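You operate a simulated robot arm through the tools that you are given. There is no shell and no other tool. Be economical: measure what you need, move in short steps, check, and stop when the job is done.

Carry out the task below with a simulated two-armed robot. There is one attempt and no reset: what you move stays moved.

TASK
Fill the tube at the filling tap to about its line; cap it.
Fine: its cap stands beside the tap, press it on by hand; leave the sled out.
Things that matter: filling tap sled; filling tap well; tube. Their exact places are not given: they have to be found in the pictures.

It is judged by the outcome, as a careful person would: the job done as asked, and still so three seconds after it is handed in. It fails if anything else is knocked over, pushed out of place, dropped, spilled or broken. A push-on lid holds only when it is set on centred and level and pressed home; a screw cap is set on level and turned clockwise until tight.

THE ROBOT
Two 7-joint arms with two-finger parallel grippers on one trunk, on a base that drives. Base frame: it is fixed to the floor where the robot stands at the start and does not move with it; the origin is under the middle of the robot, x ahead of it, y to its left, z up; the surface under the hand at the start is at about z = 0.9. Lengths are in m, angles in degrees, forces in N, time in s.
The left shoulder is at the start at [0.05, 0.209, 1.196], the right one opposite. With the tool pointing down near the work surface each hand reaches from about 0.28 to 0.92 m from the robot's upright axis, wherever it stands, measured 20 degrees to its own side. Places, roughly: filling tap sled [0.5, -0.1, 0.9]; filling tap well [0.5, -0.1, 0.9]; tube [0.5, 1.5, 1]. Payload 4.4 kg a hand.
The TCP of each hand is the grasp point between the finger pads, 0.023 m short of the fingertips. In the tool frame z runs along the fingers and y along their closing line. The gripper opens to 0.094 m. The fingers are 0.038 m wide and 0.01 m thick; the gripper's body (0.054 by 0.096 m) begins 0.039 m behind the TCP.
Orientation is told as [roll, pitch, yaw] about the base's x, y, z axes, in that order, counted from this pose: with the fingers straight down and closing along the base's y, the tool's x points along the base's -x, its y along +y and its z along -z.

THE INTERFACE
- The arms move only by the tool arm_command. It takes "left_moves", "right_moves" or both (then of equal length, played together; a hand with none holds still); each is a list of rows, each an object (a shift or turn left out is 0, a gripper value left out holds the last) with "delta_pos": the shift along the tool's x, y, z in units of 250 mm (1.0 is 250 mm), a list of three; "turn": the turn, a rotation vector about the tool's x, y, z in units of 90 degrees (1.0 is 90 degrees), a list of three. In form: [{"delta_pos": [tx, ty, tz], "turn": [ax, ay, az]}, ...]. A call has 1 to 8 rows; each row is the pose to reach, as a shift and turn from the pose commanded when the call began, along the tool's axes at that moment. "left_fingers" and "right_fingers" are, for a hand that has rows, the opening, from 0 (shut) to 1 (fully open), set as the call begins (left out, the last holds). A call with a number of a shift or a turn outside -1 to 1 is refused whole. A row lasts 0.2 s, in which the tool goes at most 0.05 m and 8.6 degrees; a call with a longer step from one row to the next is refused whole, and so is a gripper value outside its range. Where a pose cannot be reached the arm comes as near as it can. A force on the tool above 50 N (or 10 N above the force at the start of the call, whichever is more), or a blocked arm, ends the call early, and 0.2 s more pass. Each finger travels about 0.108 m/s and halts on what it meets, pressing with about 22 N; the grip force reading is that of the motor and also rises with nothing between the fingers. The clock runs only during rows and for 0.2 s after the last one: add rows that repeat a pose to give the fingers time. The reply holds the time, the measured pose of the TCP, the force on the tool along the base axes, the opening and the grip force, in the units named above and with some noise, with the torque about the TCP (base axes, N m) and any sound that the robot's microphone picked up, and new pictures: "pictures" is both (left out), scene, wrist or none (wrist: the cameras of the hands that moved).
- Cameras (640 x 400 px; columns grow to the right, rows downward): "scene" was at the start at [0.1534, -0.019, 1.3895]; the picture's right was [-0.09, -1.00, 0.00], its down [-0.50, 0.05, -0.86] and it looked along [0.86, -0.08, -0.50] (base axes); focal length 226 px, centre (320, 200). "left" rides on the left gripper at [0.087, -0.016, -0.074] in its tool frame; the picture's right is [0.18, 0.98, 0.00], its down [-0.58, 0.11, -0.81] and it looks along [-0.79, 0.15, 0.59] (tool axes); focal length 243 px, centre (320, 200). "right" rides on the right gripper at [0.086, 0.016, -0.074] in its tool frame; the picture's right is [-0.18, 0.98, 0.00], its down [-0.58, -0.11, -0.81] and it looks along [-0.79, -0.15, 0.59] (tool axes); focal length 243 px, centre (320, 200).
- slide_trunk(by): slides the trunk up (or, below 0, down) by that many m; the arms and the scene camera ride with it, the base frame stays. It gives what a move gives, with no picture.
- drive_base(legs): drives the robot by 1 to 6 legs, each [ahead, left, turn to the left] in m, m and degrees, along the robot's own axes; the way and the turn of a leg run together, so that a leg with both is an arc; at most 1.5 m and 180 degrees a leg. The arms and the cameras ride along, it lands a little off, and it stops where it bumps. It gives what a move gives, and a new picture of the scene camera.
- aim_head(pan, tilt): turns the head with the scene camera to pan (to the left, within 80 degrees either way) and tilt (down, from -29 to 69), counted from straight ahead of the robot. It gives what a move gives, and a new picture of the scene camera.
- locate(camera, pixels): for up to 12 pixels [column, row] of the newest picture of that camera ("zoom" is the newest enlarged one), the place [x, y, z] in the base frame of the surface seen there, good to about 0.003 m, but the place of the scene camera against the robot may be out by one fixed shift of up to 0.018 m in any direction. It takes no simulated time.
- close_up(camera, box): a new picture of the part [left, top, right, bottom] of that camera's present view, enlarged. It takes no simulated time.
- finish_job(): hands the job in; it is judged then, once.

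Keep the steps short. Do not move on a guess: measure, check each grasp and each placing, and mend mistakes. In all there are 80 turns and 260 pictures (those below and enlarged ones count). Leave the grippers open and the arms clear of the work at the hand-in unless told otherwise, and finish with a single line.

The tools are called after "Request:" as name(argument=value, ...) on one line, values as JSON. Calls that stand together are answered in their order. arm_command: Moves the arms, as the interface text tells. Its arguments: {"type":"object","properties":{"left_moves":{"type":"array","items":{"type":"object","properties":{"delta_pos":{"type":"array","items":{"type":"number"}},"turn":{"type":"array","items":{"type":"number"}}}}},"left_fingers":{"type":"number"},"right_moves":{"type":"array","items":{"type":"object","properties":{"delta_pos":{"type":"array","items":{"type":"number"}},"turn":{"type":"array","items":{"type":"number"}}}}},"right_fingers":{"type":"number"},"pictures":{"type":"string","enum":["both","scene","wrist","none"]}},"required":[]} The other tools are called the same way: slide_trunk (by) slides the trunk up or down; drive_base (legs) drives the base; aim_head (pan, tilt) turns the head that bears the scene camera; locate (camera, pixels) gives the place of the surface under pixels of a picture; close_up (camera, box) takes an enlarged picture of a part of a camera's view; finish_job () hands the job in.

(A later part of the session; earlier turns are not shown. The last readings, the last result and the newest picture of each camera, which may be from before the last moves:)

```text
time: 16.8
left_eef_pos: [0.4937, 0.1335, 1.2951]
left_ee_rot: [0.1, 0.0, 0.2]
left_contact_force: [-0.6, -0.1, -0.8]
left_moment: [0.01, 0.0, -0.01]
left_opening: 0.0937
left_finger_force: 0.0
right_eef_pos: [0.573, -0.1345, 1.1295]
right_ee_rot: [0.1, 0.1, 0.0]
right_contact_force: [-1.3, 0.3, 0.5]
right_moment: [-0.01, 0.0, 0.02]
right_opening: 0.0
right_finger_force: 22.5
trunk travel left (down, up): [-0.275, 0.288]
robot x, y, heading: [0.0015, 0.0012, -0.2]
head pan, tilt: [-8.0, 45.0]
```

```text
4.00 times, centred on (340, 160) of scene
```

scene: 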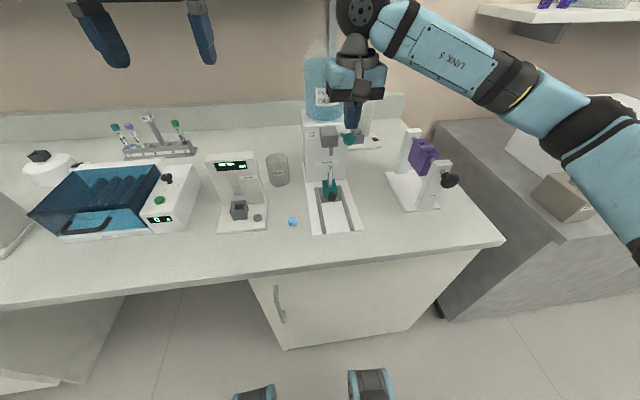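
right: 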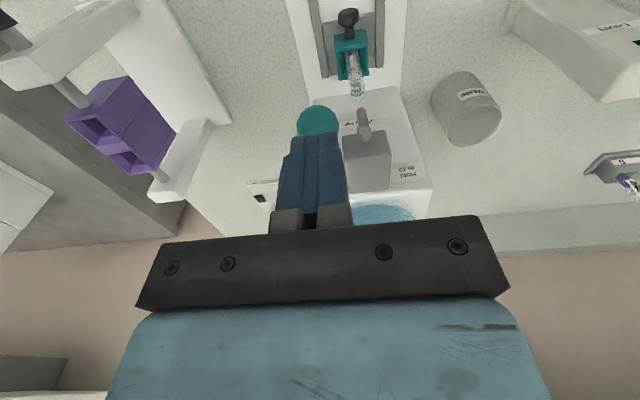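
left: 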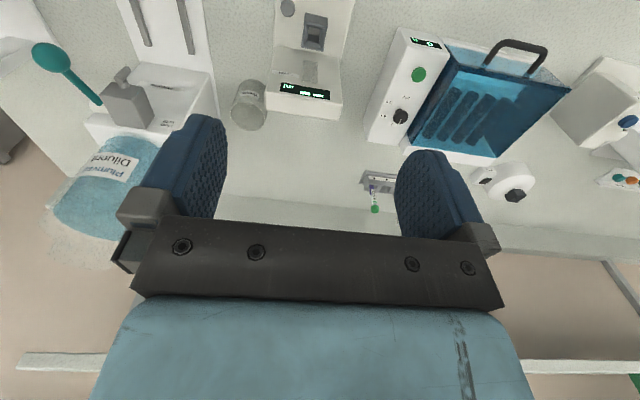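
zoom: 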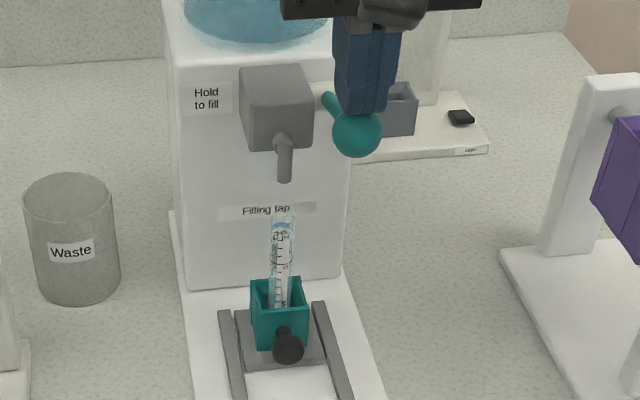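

The lever turns down easily, no flow yet. I press 6 mm more and look.

Request:
arm_command(right_moves=[{"delta_pos": [0, 0, 0.024]}], pictures="none")

Request:
close_up(camera="scene", box=[290, 110, 390, 210])

```text
time: 17.2
left_eef_pos: [0.494, 0.1341, 1.2934]
left_ee_rot: [0.0, 0.0, 0.1]
left_contact_force: [0.6, 0.6, 0.4]
left_moment: [0.01, -0.02, 0.0]
left_opening: 0.0941
left_finger_force: 0.0
right_eef_pos: [0.5729, -0.1358, 1.1237]
right_ee_rot: [0.0, 0.0, -0.1]
right_contact_force: [-0.2, 0.5, 0.1]
right_moment: [0.02, -0.02, -0.03]
right_opening: 0.0
right_finger_force: 21.9
trunk travel left (down, up): [-0.275, 0.288]
robot x, y, heading: [-0.0002, 0.0036, -0.1]
head pan, tilt: [-8.0, 45.0]
```

```text
4.00 times, centred on (340, 160) of scene
```

zoom: 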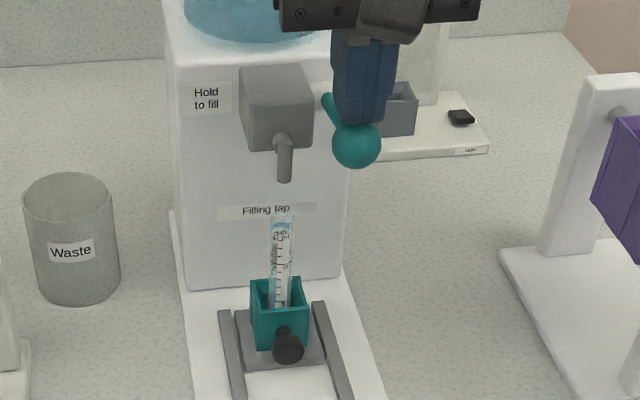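

Still no flow; another 6 mm.

Request:
arm_command(right_moves=[{"delta_pos": [0, 0, 0.024]}], pictures="none")

Request:
close_up(camera="scene", box=[290, 110, 390, 210])

```text
time: 17.6
left_eef_pos: [0.4933, 0.1336, 1.2935]
left_ee_rot: [0.0, 0.0, 0.1]
left_contact_force: [-0.5, 0.1, 1.0]
left_moment: [-0.04, 0.0, -0.05]
left_opening: 0.0938
left_finger_force: 0.1
right_eef_pos: [0.5725, -0.1338, 1.1168]
right_ee_rot: [0.0, 0.1, -0.1]
right_contact_force: [-0.8, -0.3, 0.8]
right_moment: [-0.01, 0.03, 0.01]
right_opening: 0.0001
right_finger_force: 21.9
trunk travel left (down, up): [-0.275, 0.288]
robot x, y, heading: [0.0019, 0.003, 0.1]
head pan, tilt: [-8.0, 45.0]
```

```text
4.00 times, centred on (340, 160) of scene
```

zoom: 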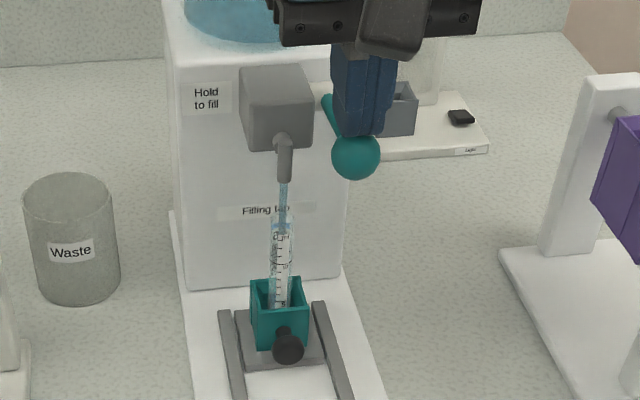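

Water now runs into the tube. I hold 0.6 s and look at the level closely.

Request:
arm_command(right_moves=[{"delta_pos": [0, 0, 0]}, {"delta_pos": [0, 0, 0]}], pictures="none")

Request:
close_up(camera="scene", box=[310, 152, 350, 202])

Request:
close_up(camera="left", box=[100, 10, 180, 90])

```text
time: 18.2
left_eef_pos: [0.493, 0.133, 1.2942]
left_ee_rot: [0.0, 0.0, 0.1]
left_contact_force: [0.5, 0.1, -0.3]
left_moment: [-0.02, 0.01, -0.01]
left_opening: 0.094
left_finger_force: 0.0
right_eef_pos: [0.5722, -0.1348, 1.1168]
right_ee_rot: [0.0, 0.0, 0.0]
right_contact_force: [-0.5, 0.0, 0.0]
right_moment: [0.01, -0.04, -0.03]
right_opening: 0.0002
right_finger_force: 22.2
trunk travel left (down, up): [-0.275, 0.288]
robot x, y, heading: [0.0006, 0.0019, -0.1]
head pan, tilt: [-8.0, 45.0]
```

```text
8.00 times, centred on (330, 177) of scene
```

zoom: 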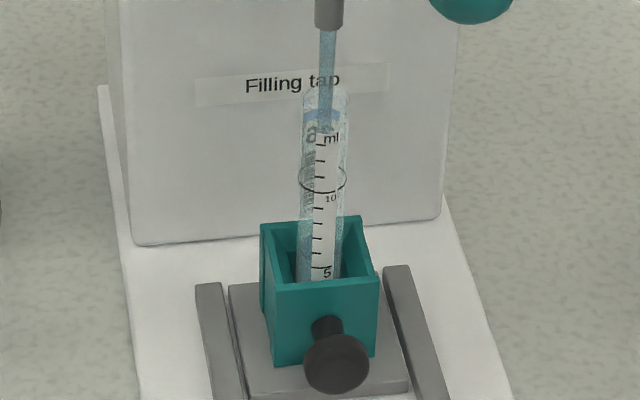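

```text
5.00 times, centred on (140, 50) of left
```

zoom: 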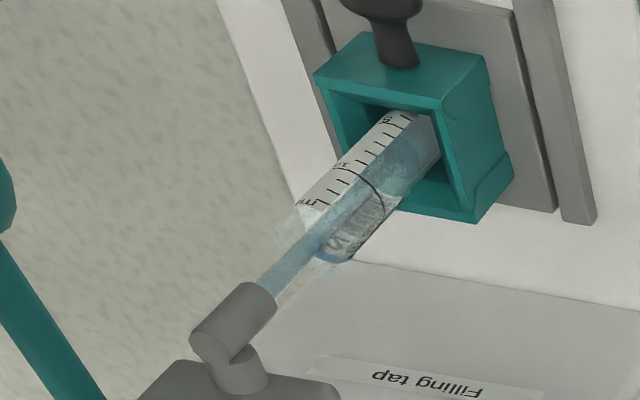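

The level is still hidden below the 5 mark; the target ring is just above 10. Hold 0.6 s more.

Request:
arm_command(right_moves=[{"delta_pos": [0, 0, 0]}, {"delta_pos": [0, 0, 0]}], pictures="none")

Request:
close_up(camera="scene", box=[310, 152, 350, 202])

```text
time: 18.8
left_eef_pos: [0.4936, 0.1329, 1.2943]
left_ee_rot: [0.1, 0.0, 0.2]
left_contact_force: [0.5, 0.3, 0.0]
left_moment: [0.06, -0.02, 0.02]
left_opening: 0.0941
left_finger_force: 0.1
right_eef_pos: [0.5722, -0.1349, 1.1176]
right_ee_rot: [0.0, 0.1, 0.0]
right_contact_force: [0.0, 0.3, -0.1]
right_moment: [0.02, 0.02, 0.0]
right_opening: 0.0001
right_finger_force: 22.1
trunk travel left (down, up): [-0.275, 0.288]
robot x, y, heading: [-0.0013, 0.0023, -0.2]
head pan, tilt: [-8.0, 45.0]
```

```text
8.00 times, centred on (330, 177) of scene
```

zoom: 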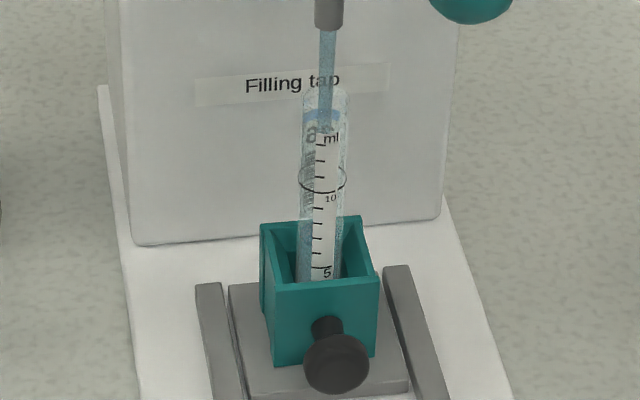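

No visible change at the hidden bottom; hold 1.0 s more.

Request:
arm_command(right_moves=[{"delta_pos": [0, 0, 0]}, {"delta_pos": [0, 0, 0]}, {"delta_pos": [0, 0, 0]}, {"delta_pos": [0, 0, 0]}], pictures="none")

Request:
close_up(camera="scene", box=[310, 152, 350, 202])

Request:
close_up(camera="left", box=[100, 10, 180, 90])

```text
time: 19.8
left_eef_pos: [0.4945, 0.1341, 1.2941]
left_ee_rot: [0.0, 0.0, 0.1]
left_contact_force: [0.1, -0.3, 0.0]
left_moment: [0.0, 0.0, -0.01]
left_opening: 0.0942
left_finger_force: 0.1
right_eef_pos: [0.572, -0.1363, 1.1169]
right_ee_rot: [0.0, 0.0, 0.0]
right_contact_force: [-0.5, -0.1, -0.4]
right_moment: [0.0, -0.01, 0.0]
right_opening: 0.0002
right_finger_force: 22.1
trunk travel left (down, up): [-0.275, 0.288]
robot x, y, heading: [-0.0001, 0.001, 0.1]
head pan, tilt: [-8.0, 45.0]
```

```text
8.00 times, centred on (330, 177) of scene
```

zoom: 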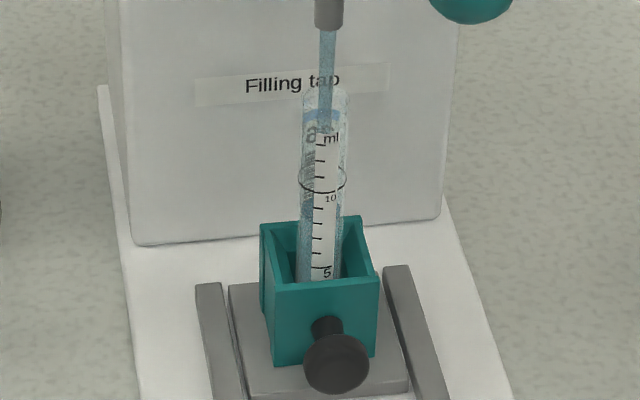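

```text
5.00 times, centred on (140, 50) of left
```

zoom: 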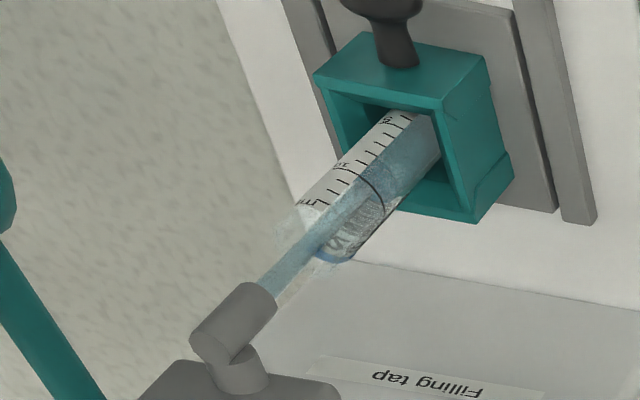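

The liquid has come up near the ring. I zoom harder before any more flow (no time passes).

Request:
close_up(camera="left", box=[132, 28, 164, 68])

Request:
close_up(camera="scene", box=[322, 162, 340, 190])

```text
10.00 times, centred on (148, 48) of left
```

zoom: 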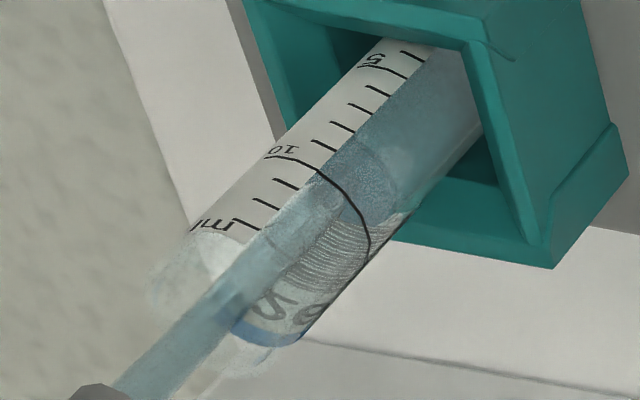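

```text
14.29 times, centred on (331, 176) of scene
```

zoom: 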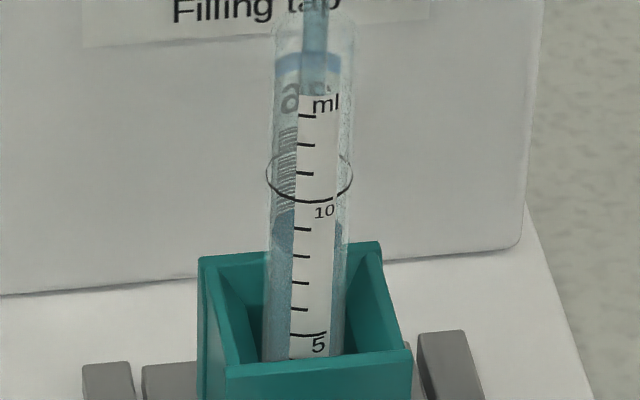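

The surface looks about 1 ml below the ring (10 ml). I lift the lever now and see where it settles.

Request:
arm_command(right_moves=[{"delta_pos": [0, 0, -0.1]}, {"delta_pos": [0, 0, -0.2]}], pictures="none")

Request:
close_up(camera="scene", box=[290, 110, 390, 210])

Request:
close_up(camera="left", box=[132, 28, 164, 68])

Request:
close_up(camera="scene", box=[322, 162, 340, 190])

```text
time: 20.4
left_eef_pos: [0.4929, 0.134, 1.2937]
left_ee_rot: [0.0, -0.1, 0.1]
left_contact_force: [-0.3, -0.6, 0.3]
left_moment: [0.0, -0.02, -0.02]
left_opening: 0.0939
left_finger_force: 0.0
right_eef_pos: [0.5719, -0.1345, 1.1646]
right_ee_rot: [0.1, 0.0, -0.1]
right_contact_force: [0.0, 0.3, -0.8]
right_moment: [-0.03, -0.02, 0.01]
right_opening: 0.0
right_finger_force: 22.4
trunk travel left (down, up): [-0.275, 0.288]
robot x, y, heading: [-0.0008, -0.0005, -0.1]
head pan, tilt: [-8.0, 45.0]
```

```text
4.00 times, centred on (340, 160) of scene
```

zoom: 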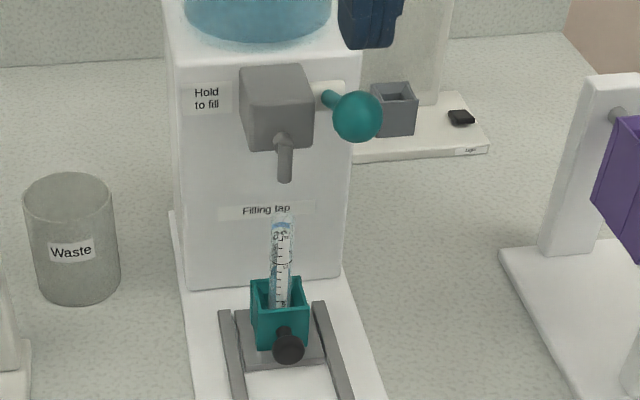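

```text
10.00 times, centred on (148, 48) of left
```

zoom: 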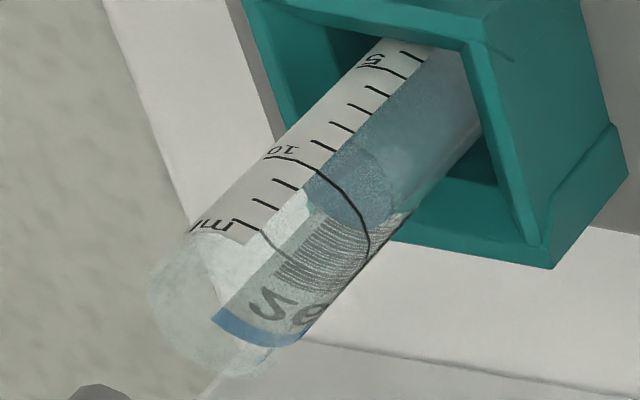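

```text
14.29 times, centred on (331, 176) of scene
```

zoom: 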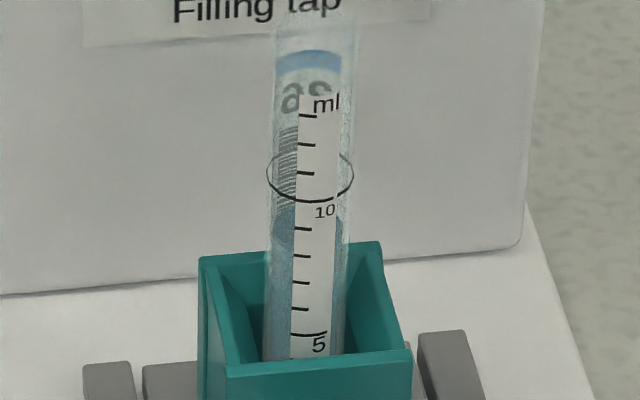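

The lever sprang back, no drip. The surface sits roughly 1.5–1.8 ml under the ring. I press again briefly: one row into the flow position, then look.

Request:
arm_command(right_moves=[{"delta_pos": [0, 0, 0.08]}, {"delta_pos": [0, 0, 0.16]}, {"delta_pos": [0, 0, 0.196]}], pictures="none")

Request:
close_up(camera="left", box=[132, 28, 164, 68])

Request:
close_up(camera="scene", box=[322, 162, 340, 190])

```text
time: 21.2
left_eef_pos: [0.494, 0.1343, 1.2934]
left_ee_rot: [0.0, -0.1, 0.1]
left_contact_force: [0.2, 0.6, 0.0]
left_moment: [-0.03, -0.01, 0.0]
left_opening: 0.0941
left_finger_force: 0.0
right_eef_pos: [0.5736, -0.1365, 1.1168]
right_ee_rot: [-0.1, 0.1, 0.1]
right_contact_force: [0.3, 0.3, 0.1]
right_moment: [0.02, 0.0, 0.01]
right_opening: 0.0
right_finger_force: 22.7
trunk travel left (down, up): [-0.275, 0.288]
robot x, y, heading: [-0.0016, 0.0009, -0.1]
head pan, tilt: [-8.0, 45.0]
```

```text
10.00 times, centred on (148, 48) of left
```

zoom: 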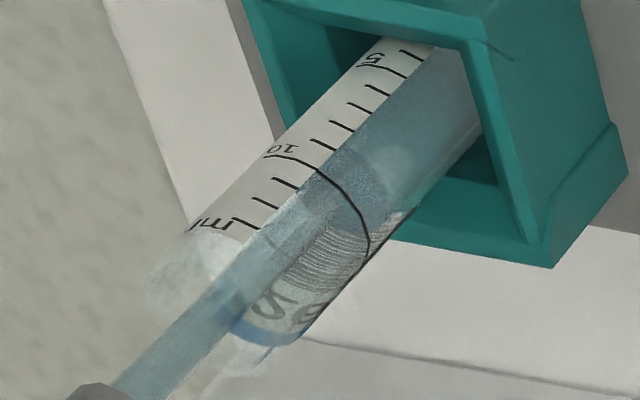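

```text
14.29 times, centred on (331, 176) of scene
```

zoom: 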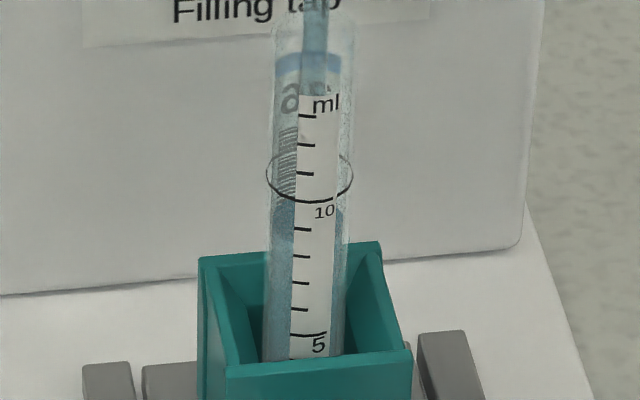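

Level rose slightly. Hold one more row (0.4 s) and compare.

Request:
arm_command(right_moves=[{"delta_pos": [0, 0, 0]}], pictures="none")

Request:
close_up(camera="left", box=[132, 28, 164, 68])

Request:
close_up(camera="scene", box=[322, 162, 340, 190])

```text
time: 21.6
left_eef_pos: [0.4929, 0.1339, 1.2942]
left_ee_rot: [0.0, 0.0, 0.0]
left_contact_force: [0.2, -0.3, 0.6]
left_moment: [0.02, 0.01, -0.01]
left_opening: 0.0943
left_finger_force: 0.0
right_eef_pos: [0.5737, -0.1352, 1.1186]
right_ee_rot: [0.0, 0.0, 0.0]
right_contact_force: [-1.4, 0.7, 1.1]
right_moment: [-0.01, 0.03, 0.04]
right_opening: 0.0
right_finger_force: 22.1
trunk travel left (down, up): [-0.275, 0.288]
robot x, y, heading: [0.0006, -0.0021, -0.1]
head pan, tilt: [-8.0, 45.0]
```

```text
10.00 times, centred on (148, 48) of left
```

zoom: 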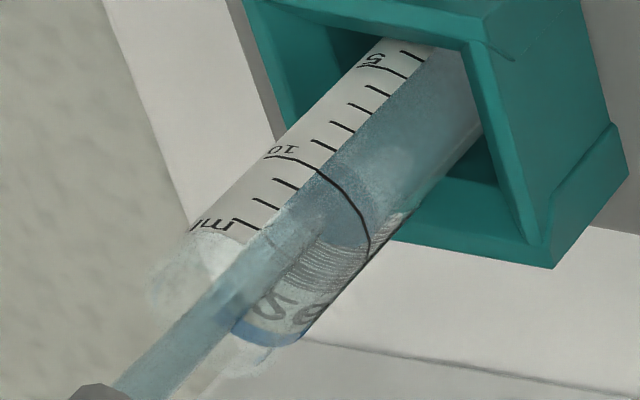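

```text
14.29 times, centred on (331, 176) of scene
```

zoom: 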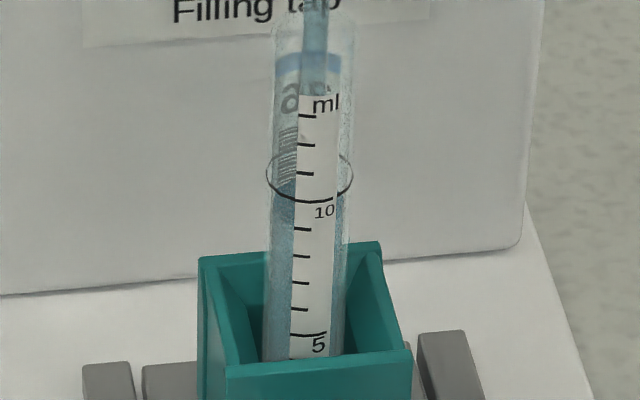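

Rate is about 14 px per 0.4 s; surface's back edge is at y≈183, ring's back edge at ≈155. Hold another 0.4 s.

Request:
arm_command(right_moves=[{"delta_pos": [0, 0, 0]}], pictures="none")

Request:
close_up(camera="left", box=[132, 28, 164, 68])

Request:
close_up(camera="scene", box=[322, 162, 340, 190])

```text
time: 22.0
left_eef_pos: [0.4922, 0.1331, 1.2941]
left_ee_rot: [0.0, 0.1, 0.0]
left_contact_force: [-0.4, 0.3, 0.0]
left_moment: [0.03, 0.01, -0.01]
left_opening: 0.0939
left_finger_force: 0.1
right_eef_pos: [0.5741, -0.1347, 1.1186]
right_ee_rot: [0.0, 0.1, 0.0]
right_contact_force: [0.8, -0.1, 0.2]
right_moment: [0.01, 0.04, 0.01]
right_opening: 0.0001
right_finger_force: 21.7
trunk travel left (down, up): [-0.275, 0.288]
robot x, y, heading: [-0.0034, 0.0008, 0.2]
head pan, tilt: [-8.0, 45.0]
```

```text
10.00 times, centred on (148, 48) of left
```

zoom: 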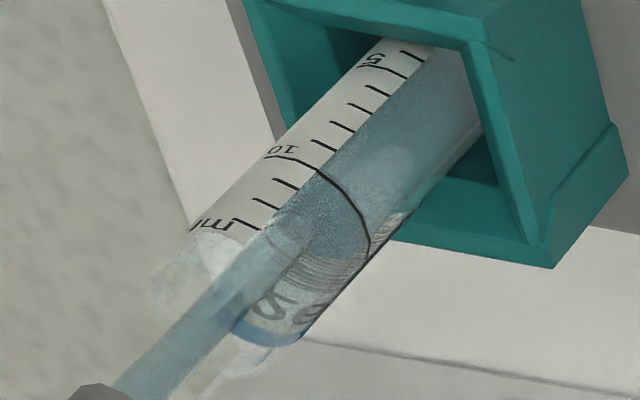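

```text
14.29 times, centred on (331, 176) of scene
```

zoom: 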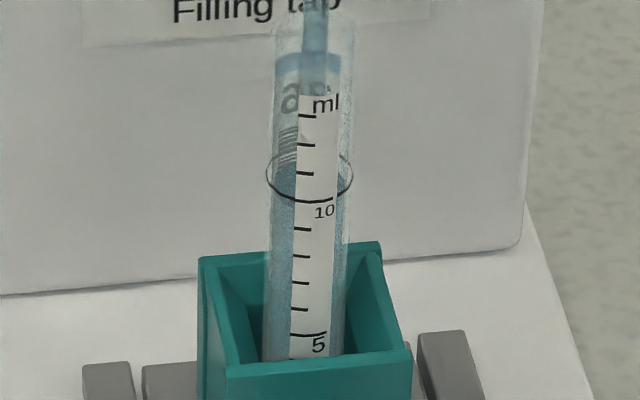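

Back edge ≈166, ring ≈155: one more 0.2 s row, then lift in the same call.

Request:
arm_command(right_moves=[{"delta_pos": [0, 0, 0]}, {"delta_pos": [0, 0, -0.12]}, {"delta_pos": [0, 0, -0.24]}], pictures="none")

Request:
close_up(camera="left", box=[132, 28, 164, 68])

Request:
close_up(camera="scene", box=[322, 162, 340, 190])

```text
time: 22.8
left_eef_pos: [0.4936, 0.1334, 1.2934]
left_ee_rot: [-0.1, 0.0, 0.0]
left_contact_force: [-0.9, 0.7, -0.3]
left_moment: [0.0, -0.02, 0.02]
left_opening: 0.0941
left_finger_force: 0.0
right_eef_pos: [0.5721, -0.1355, 1.175]
right_ee_rot: [0.0, 0.0, -0.1]
right_contact_force: [-0.2, 0.1, 0.2]
right_moment: [0.0, 0.0, 0.02]
right_opening: 0.0
right_finger_force: 22.1
trunk travel left (down, up): [-0.275, 0.288]
robot x, y, heading: [0.0023, 0.002, 0.2]
head pan, tilt: [-8.0, 45.0]
```

```text
10.00 times, centred on (148, 48) of left
```

zoom: 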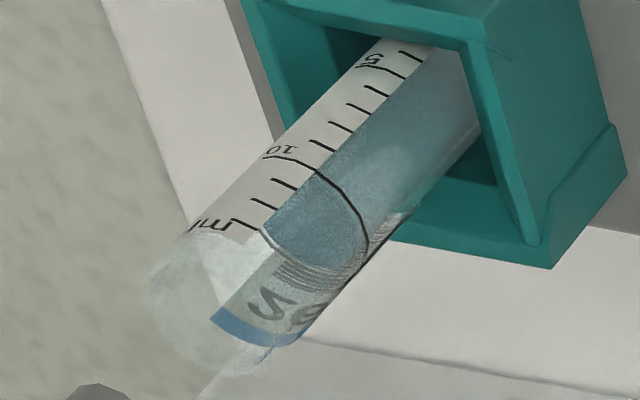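

```text
14.29 times, centred on (331, 176) of scene
```

zoom: 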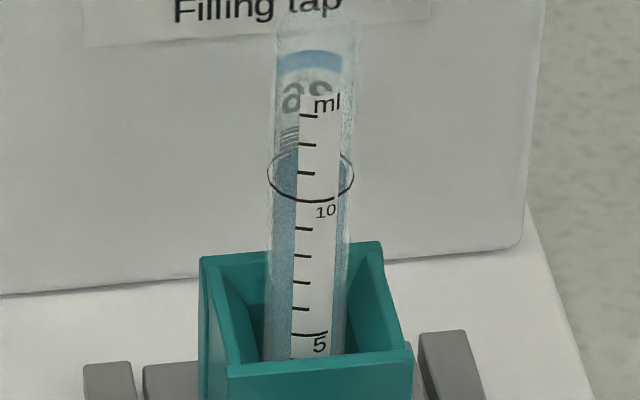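

The liquid surface coincides with the ring. Now the right hand backs away from the lever and returns to the tilted pose in front of the knob, fingers part open.

Request:
arm_command(right_moves=[{"delta_pos": [0.16, 0, -0.04]}, {"delta_pos": [0.32, 0, -0.08]}, {"delta_pos": [0.48, 0, -0.12]}, {"delta_pos": [0.444, 0.026, 0.006], "turn": [0, -0.067, 0]}, {"delta_pos": [0.408, 0.052, 0.132], "turn": [0, -0.134, 0]}, {"delta_pos": [0.372, 0.078, 0.258], "turn": [0, -0.2, 0]}, {"delta_pos": [0.336, 0.104, 0.384], "turn": [0, -0.267, 0]}, {"delta_pos": [0.3, 0.128, 0.508], "turn": [0, -0.333, 0]}], right_fingers=0.4, pictures="wrist")

Request:
close_up(camera="right", box=[240, 20, 400, 120])

Request:
locate(camera="right", pixels=[[318, 58], [308, 58], [328, 58], [318, 45], [318, 68]])

```text
time: 24.6
left_eef_pos: [0.4936, 0.1344, 1.2942]
left_ee_rot: [0.0, 0.0, 0.1]
left_contact_force: [-0.4, 0.1, -0.3]
left_moment: [0.01, 0.02, -0.01]
left_opening: 0.094
left_finger_force: 0.0
right_eef_pos: [0.4982, -0.1017, 1.049]
right_ee_rot: [0.0, -30.0, 0.0]
right_contact_force: [0.6, 0.3, -0.2]
right_moment: [0.02, 0.03, -0.01]
right_opening: 0.0373
right_finger_force: 0.1
trunk travel left (down, up): [-0.275, 0.288]
robot x, y, heading: [-0.0025, 0.0011, -0.1]
head pan, tilt: [-8.0, 45.0]
```

right: 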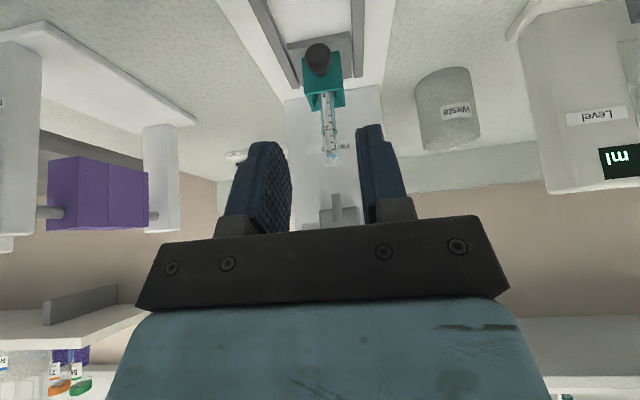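

```text
4.00 times, centred on (320, 70) of right
```

zoom: 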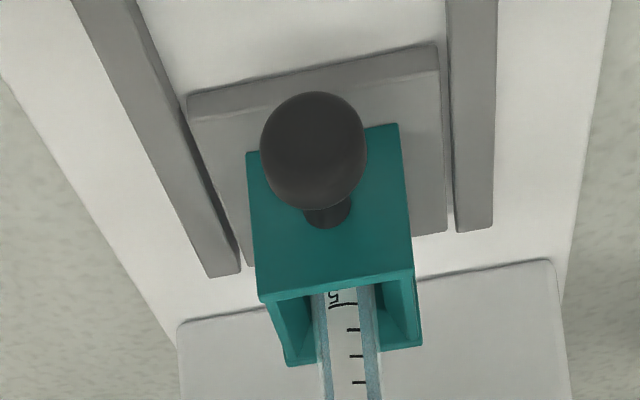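

```text
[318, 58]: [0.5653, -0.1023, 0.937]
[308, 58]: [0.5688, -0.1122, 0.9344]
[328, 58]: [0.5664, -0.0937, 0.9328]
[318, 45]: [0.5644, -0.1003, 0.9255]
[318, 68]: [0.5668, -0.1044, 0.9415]
```

Same relative pose as at release; I go down along the fingers onto the knob, then close.

Request:
arm_command(right_moves=[{"delta_pos": [0.008, -0.004, 0.15]}, {"delta_pos": [0.008, -0.004, 0.3]}, {"delta_pos": [0.008, -0.004, 0.42]}, {"delta_pos": [0.008, -0.004, 0.492]}, {"delta_pos": [0.008, -0.004, 0.492]}], pictures="wrist")

Request:
arm_command(right_moves=[{"delta_pos": [0, 0, 0]}, {"delta_pos": [0, 0, 0]}, {"delta_pos": [0, 0, 0]}], right_fingers=0.0, pictures="wrist")

```text
time: 25.8
left_eef_pos: [0.4928, 0.1339, 1.2944]
left_ee_rot: [0.0, 0.1, 0.1]
left_contact_force: [0.0, 0.2, -0.4]
left_moment: [-0.05, 0.01, 0.0]
left_opening: 0.0939
left_finger_force: 0.0
right_eef_pos: [0.5567, -0.1068, 0.9424]
right_ee_rot: [0.0, -30.0, 0.0]
right_contact_force: [-0.1, -0.1, -0.5]
right_moment: [-0.02, 0.0, 0.03]
right_opening: 0.0376
right_finger_force: 0.0
trunk travel left (down, up): [-0.275, 0.288]
robot x, y, heading: [0.0009, 0.0019, -0.2]
head pan, tilt: [-8.0, 45.0]
```

right: 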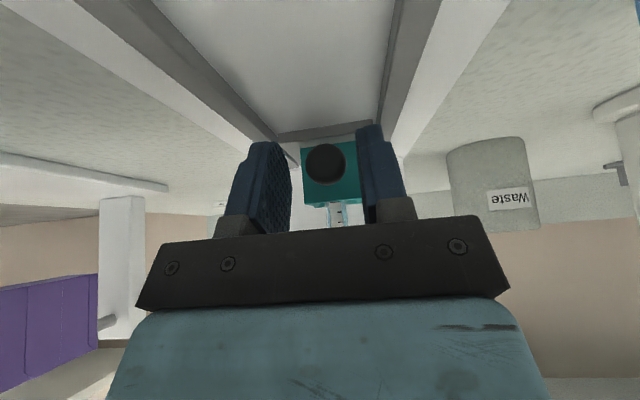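

```text
time: 26.6
left_eef_pos: [0.4934, 0.1348, 1.2935]
left_ee_rot: [-0.1, -0.1, 0.2]
left_contact_force: [0.9, 0.1, 0.2]
left_moment: [0.0, 0.0, 0.01]
left_opening: 0.0939
left_finger_force: 0.0
right_eef_pos: [0.5562, -0.1039, 0.9424]
right_ee_rot: [0.0, -29.9, 0.1]
right_contact_force: [-0.9, 16.0, -4.5]
right_moment: [0.23, -0.12, 0.25]
right_opening: 0.0211
right_finger_force: 44.8
trunk travel left (down, up): [-0.275, 0.288]
robot x, y, heading: [0.004, -0.0007, -0.2]
head pan, tilt: [-8.0, 45.0]
```

right: 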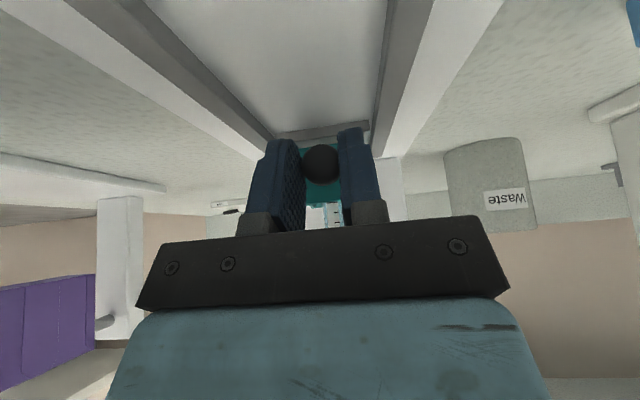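

Knob gripped. I pull the sled straight out by 88 mm, slowly.

Request:
arm_command(right_moves=[{"delta_pos": [0.038, 0.01, -0.022]}, {"delta_pos": [0.076, 0.01, -0.044]}, {"delta_pos": [0.114, 0.01, -0.066]}, {"delta_pos": [0.152, 0.01, -0.088]}, {"delta_pos": [0.19, 0.01, -0.11]}, {"delta_pos": [0.229, 0.01, -0.132]}, {"delta_pos": [0.267, 0.01, -0.154]}, {"delta_pos": [0.305, 0.01, -0.176]}], pictures="wrist")

```text
time: 28.4
left_eef_pos: [0.491, 0.1333, 1.2957]
left_ee_rot: [0.1, -0.1, 0.1]
left_contact_force: [0.2, 0.5, -0.3]
left_moment: [-0.01, -0.02, -0.03]
left_opening: 0.094
left_finger_force: 0.1
right_eef_pos: [0.4681, -0.1041, 0.9412]
right_ee_rot: [0.0, -30.2, -0.1]
right_contact_force: [-1.2, -10.9, 11.3]
right_moment: [-0.15, 0.51, -0.16]
right_opening: 0.0211
right_finger_force: 45.0
trunk travel left (down, up): [-0.275, 0.288]
robot x, y, heading: [0.0018, 0.0025, 0.2]
head pan, tilt: [-8.0, 45.0]
```

right: 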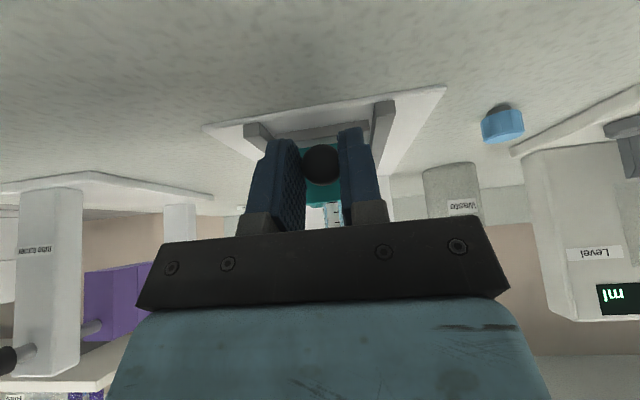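

Nearly at its original place; I pull the last 3 mm.

Request:
arm_command(right_moves=[{"delta_pos": [0.005, -0.004, -0.003]}, {"delta_pos": [0.011, -0.004, -0.006]}, {"delta_pos": [0.011, -0.004, -0.006]}], pictures="none")

Request:
arm_command(right_moves=[{"delta_pos": [0, 0, 0]}, {"delta_pos": [0, 0, 0]}], right_fingers=0.4, pictures="none")

Request:
arm_command(right_moves=[{"delta_pos": [0, 0, -0.1]}, {"delta_pos": [0, 0, -0.25]}, {"delta_pos": [0, 0, -0.42]}, {"delta_pos": [-0.02, 0, -0.6]}, {"delta_pos": [-0.05, 0, -0.78]}])

Request:
close_up(camera="right", box=[260, 0, 500, 150])

```text
time: 29.2
left_eef_pos: [0.4936, 0.1327, 1.2938]
left_ee_rot: [0.0, -0.1, 0.0]
left_contact_force: [-0.5, 0.5, 1.3]
left_moment: [0.03, -0.03, 0.0]
left_opening: 0.0942
left_finger_force: 0.1
right_eef_pos: [0.4662, -0.1024, 0.9425]
right_ee_rot: [0.1, -30.1, -0.1]
right_contact_force: [7.4, -8.3, 8.7]
right_moment: [-0.13, -1.16, -0.17]
right_opening: 0.0209
right_finger_force: 44.7
trunk travel left (down, up): [-0.275, 0.288]
robot x, y, heading: [0.0004, -0.0018, -0.2]
head pan, tilt: [-8.0, 45.0]
```

```text
time: 29.8
left_eef_pos: [0.4932, 0.1338, 1.2942]
left_ee_rot: [-0.1, 0.1, 0.1]
left_contact_force: [-0.5, 0.0, -0.2]
left_moment: [0.0, 0.05, -0.03]
left_opening: 0.0939
left_finger_force: 0.1
right_eef_pos: [0.4648, -0.102, 0.9416]
right_ee_rot: [0.0, -30.0, 0.0]
right_contact_force: [0.3, 0.0, 0.6]
right_moment: [-0.02, 0.03, 0.04]
right_opening: 0.0376
right_finger_force: 0.1
trunk travel left (down, up): [-0.275, 0.288]
robot x, y, heading: [-0.0028, 0.0002, 0.4]
head pan, tilt: [-8.0, 45.0]
```

```text
time: 31.0
left_eef_pos: [0.4933, 0.1336, 1.2943]
left_ee_rot: [0.0, 0.0, 0.1]
left_contact_force: [0.1, -0.3, 0.9]
left_moment: [0.02, 0.0, 0.04]
left_opening: 0.0942
left_finger_force: 0.1
right_eef_pos: [0.3795, -0.1043, 1.1194]
right_ee_rot: [0.0, -29.9, -0.1]
right_contact_force: [0.2, 0.0, -0.4]
right_moment: [-0.01, 0.01, 0.0]
right_opening: 0.0373
right_finger_force: 0.0
trunk travel left (down, up): [-0.275, 0.288]
robot x, y, heading: [-0.0003, 0.0012, -0.0]
head pan, tilt: [-8.0, 45.0]
```

scene: 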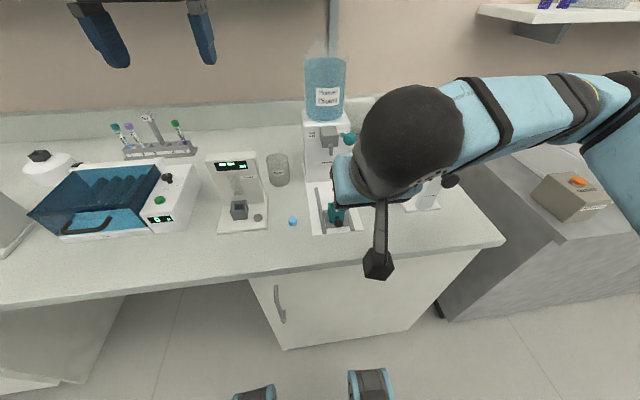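
right: 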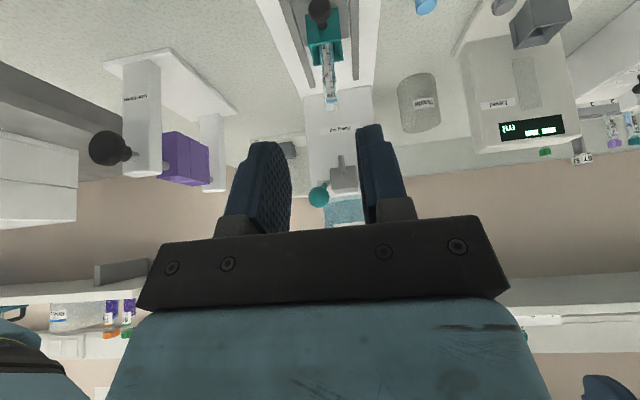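

```text
2.67 times, centred on (380, 75) of right
```

zoom: 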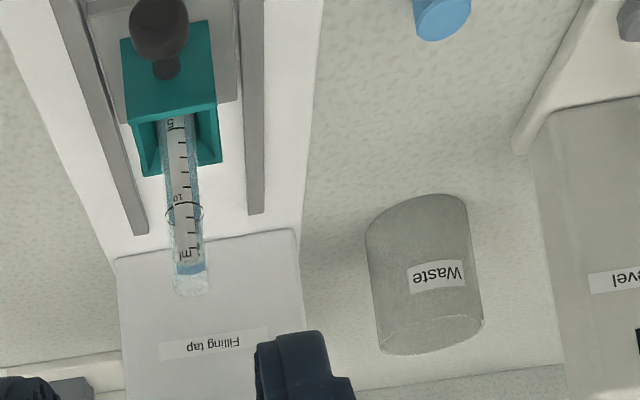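

The sled is out with the tube standing in it, lever at rest. Next the cap: I bring the right hand upright behind it and measure.

Request:
arm_command(right_moves=[{"delta_pos": [0, 0.08, 0.06], "turn": [0, 0.067, 0]}, {"delta_pos": [0, 0.165, 0.125], "turn": [0, 0.134, 0]}, {"delta_pos": [0, 0.25, 0.19], "turn": [0, 0.2, 0]}, {"delta_pos": [0, 0.335, 0.255], "turn": [0, 0.267, 0]}, {"delta_pos": [0, 0.416, 0.319], "turn": [0, 0.333, 0]}, {"delta_pos": [0, 0.416, 0.319], "turn": [0, 0.333, 0]}], right_fingers=0.45)

Request:
close_up(camera="right", box=[240, 60, 400, 160])

Request:
close_up(camera="scene", box=[270, 150, 390, 240])

```text
time: 32.4
left_eef_pos: [0.4932, 0.1344, 1.2939]
left_ee_rot: [0.0, 0.1, 0.2]
left_contact_force: [0.1, -0.5, -0.4]
left_moment: [0.0, 0.01, -0.01]
left_opening: 0.0937
left_finger_force: 0.1
right_eef_pos: [0.4196, 0.0017, 1.0516]
right_ee_rot: [0.1, 0.0, 0.0]
right_contact_force: [1.1, 0.0, 0.6]
right_moment: [0.01, -0.02, 0.0]
right_opening: 0.0425
right_finger_force: 0.0
trunk travel left (down, up): [-0.275, 0.288]
robot x, y, heading: [-0.0017, 0.0024, 0.2]
head pan, tilt: [-8.0, 45.0]
```

scene: 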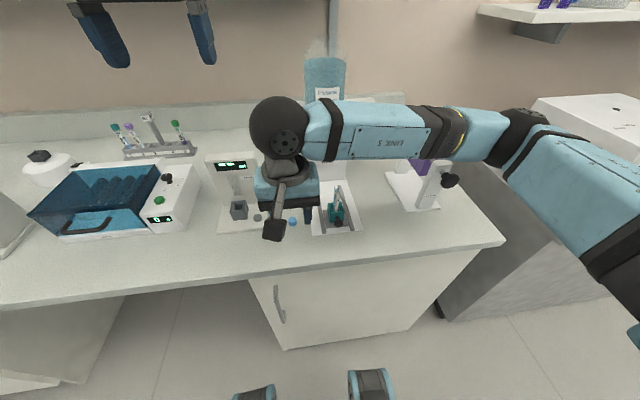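
right: 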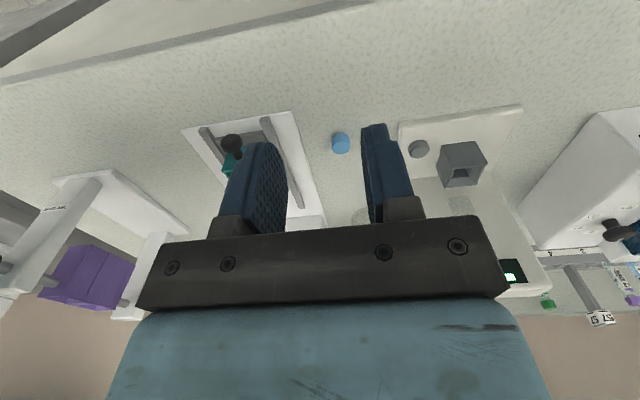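

```text
4.00 times, centred on (320, 110) of right
```

zoom: 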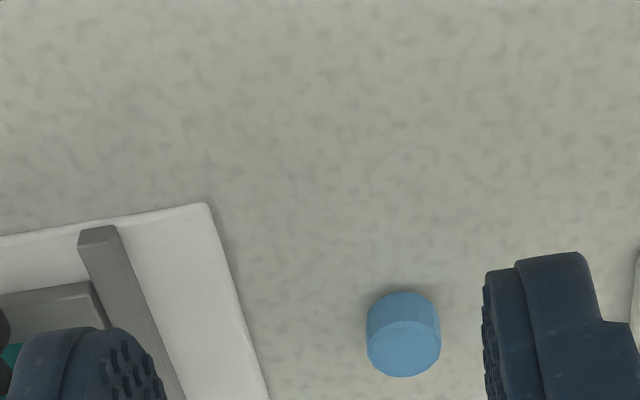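

```text
4.44 times, centred on (330, 195) of scene
```

zoom: 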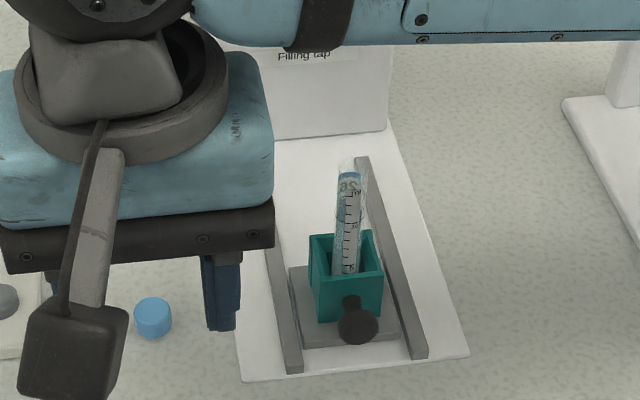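

I measure the cap's top surface and edges.

Request:
locate(camera="right", pixels=[[340.7, 147.5], [332.8, 146.5], [349.5, 146.5], [340.7, 153], [340.7, 141.5], [341, 135], [341, 130]])

```text
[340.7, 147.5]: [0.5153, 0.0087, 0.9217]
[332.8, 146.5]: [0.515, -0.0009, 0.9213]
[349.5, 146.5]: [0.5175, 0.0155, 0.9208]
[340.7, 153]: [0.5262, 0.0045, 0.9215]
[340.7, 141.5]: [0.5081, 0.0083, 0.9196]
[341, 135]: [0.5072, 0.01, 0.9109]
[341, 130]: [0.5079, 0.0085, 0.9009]
```

Cap centre ≈(0.517,0.007), top z 0.9215, about 19 mm wide. I go above it, then check before lowering.

Request:
arm_command(right_moves=[{"delta_pos": [-0.13, 0.007, 0.05]}, {"delta_pos": [-0.26, 0.014, 0.1]}, {"delta_pos": [-0.386, 0.021, 0.18]}, {"delta_pos": [-0.386, 0.021, 0.326]}, {"delta_pos": [-0.386, 0.021, 0.326]}], pictures="wrist")

Request:
close_up(camera="right", box=[220, 60, 420, 185])

Request:
close_up(camera="left", box=[150, 0, 390, 150])

```text
time: 33.6
left_eef_pos: [0.4942, 0.135, 1.2938]
left_ee_rot: [-0.1, 0.0, 0.0]
left_contact_force: [0.8, -0.3, 0.4]
left_moment: [0.03, -0.02, -0.01]
left_opening: 0.0938
left_finger_force: 0.2
right_eef_pos: [0.5131, 0.0054, 0.9682]
right_ee_rot: [0.0, -0.1, 0.0]
right_contact_force: [0.4, 0.3, 0.5]
right_moment: [-0.03, 0.0, 0.0]
right_opening: 0.0422
right_finger_force: 0.1
trunk travel left (down, up): [-0.275, 0.288]
robot x, y, heading: [0.0, -0.0033, 0.1]
head pan, tilt: [-8.0, 45.0]
```

right: 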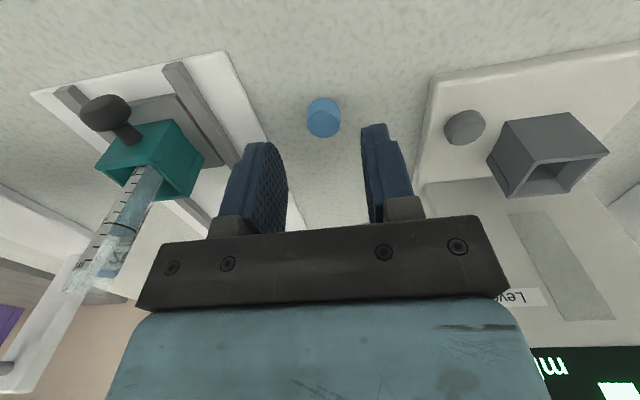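

```text
3.20 times, centred on (320, 122) of right
```

zoom: 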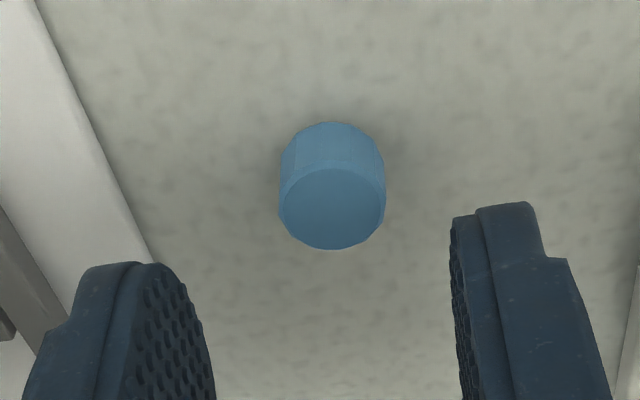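

```text
2.67 times, centred on (270, 75) of left
```

zoom: 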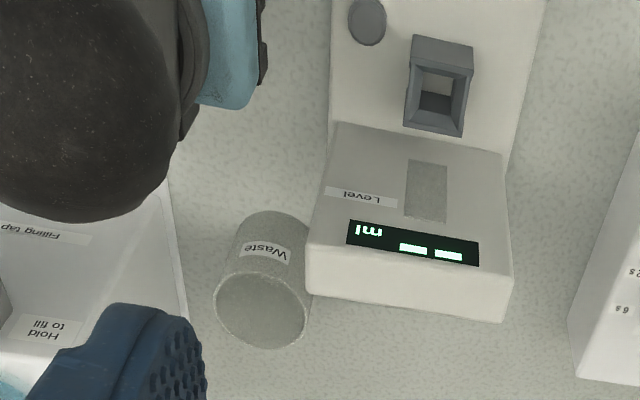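

I re-measure the cap from close by.

Request:
locate(camera="right", pixels=[[323.7, 125], [308.5, 122], [339, 122], [324, 135], [324, 114], [324, 104]])

Request:
locate(camera="right", pixels=[[70, 285], [95, 295], [85, 270], [120, 228], [200, 155], [165, 200]])

```text
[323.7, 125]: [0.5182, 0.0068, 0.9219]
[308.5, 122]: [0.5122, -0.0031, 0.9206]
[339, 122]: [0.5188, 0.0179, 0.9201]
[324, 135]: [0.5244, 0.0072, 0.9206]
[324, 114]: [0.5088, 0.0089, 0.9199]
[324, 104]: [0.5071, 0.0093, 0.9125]
```

```text
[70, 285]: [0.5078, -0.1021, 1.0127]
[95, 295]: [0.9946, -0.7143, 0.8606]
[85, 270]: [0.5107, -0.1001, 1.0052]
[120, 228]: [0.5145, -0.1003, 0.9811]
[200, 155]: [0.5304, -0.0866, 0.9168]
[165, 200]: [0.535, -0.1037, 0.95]
```

Cap centre (0.517,0.007). I lower around it to TCP z≈0.928 with a 4 mm forward correction.

Request:
arm_command(right_moves=[{"delta_pos": [-0.014, 0.006, 0.05]}, {"delta_pos": [-0.014, 0.006, 0.11]}, {"delta_pos": [-0.014, 0.006, 0.16]}, {"delta_pos": [-0.014, 0.006, 0.16]}], pictures="wrist")

Request:
close_up(camera="right", box=[220, 90, 420, 215])

```text
time: 34.6
left_eef_pos: [0.4939, 0.1335, 1.2938]
left_ee_rot: [0.0, 0.0, 0.1]
left_contact_force: [-0.2, -0.3, -0.8]
left_moment: [-0.02, 0.0, 0.02]
left_opening: 0.0939
left_finger_force: 0.1
right_eef_pos: [0.519, 0.0072, 0.9274]
right_ee_rot: [0.0, 0.0, 0.1]
right_contact_force: [0.5, -0.6, 0.6]
right_moment: [0.0, -0.06, 0.01]
right_opening: 0.0422
right_finger_force: 0.0
trunk travel left (down, up): [-0.275, 0.288]
robot x, y, heading: [-0.0015, 0.0008, -0.1]
head pan, tilt: [-8.0, 45.0]
```

right: 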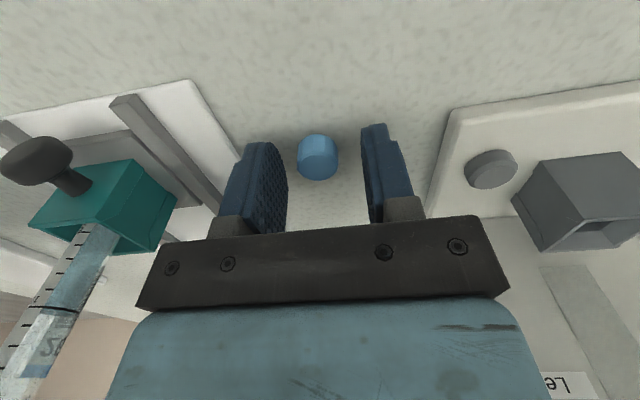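

```text
3.20 times, centred on (320, 152) of right
```

zoom: 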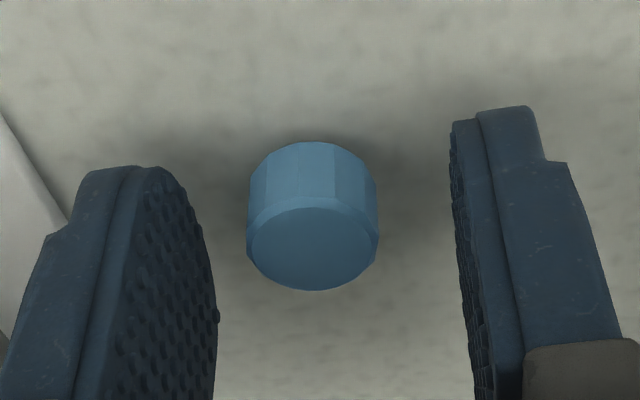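

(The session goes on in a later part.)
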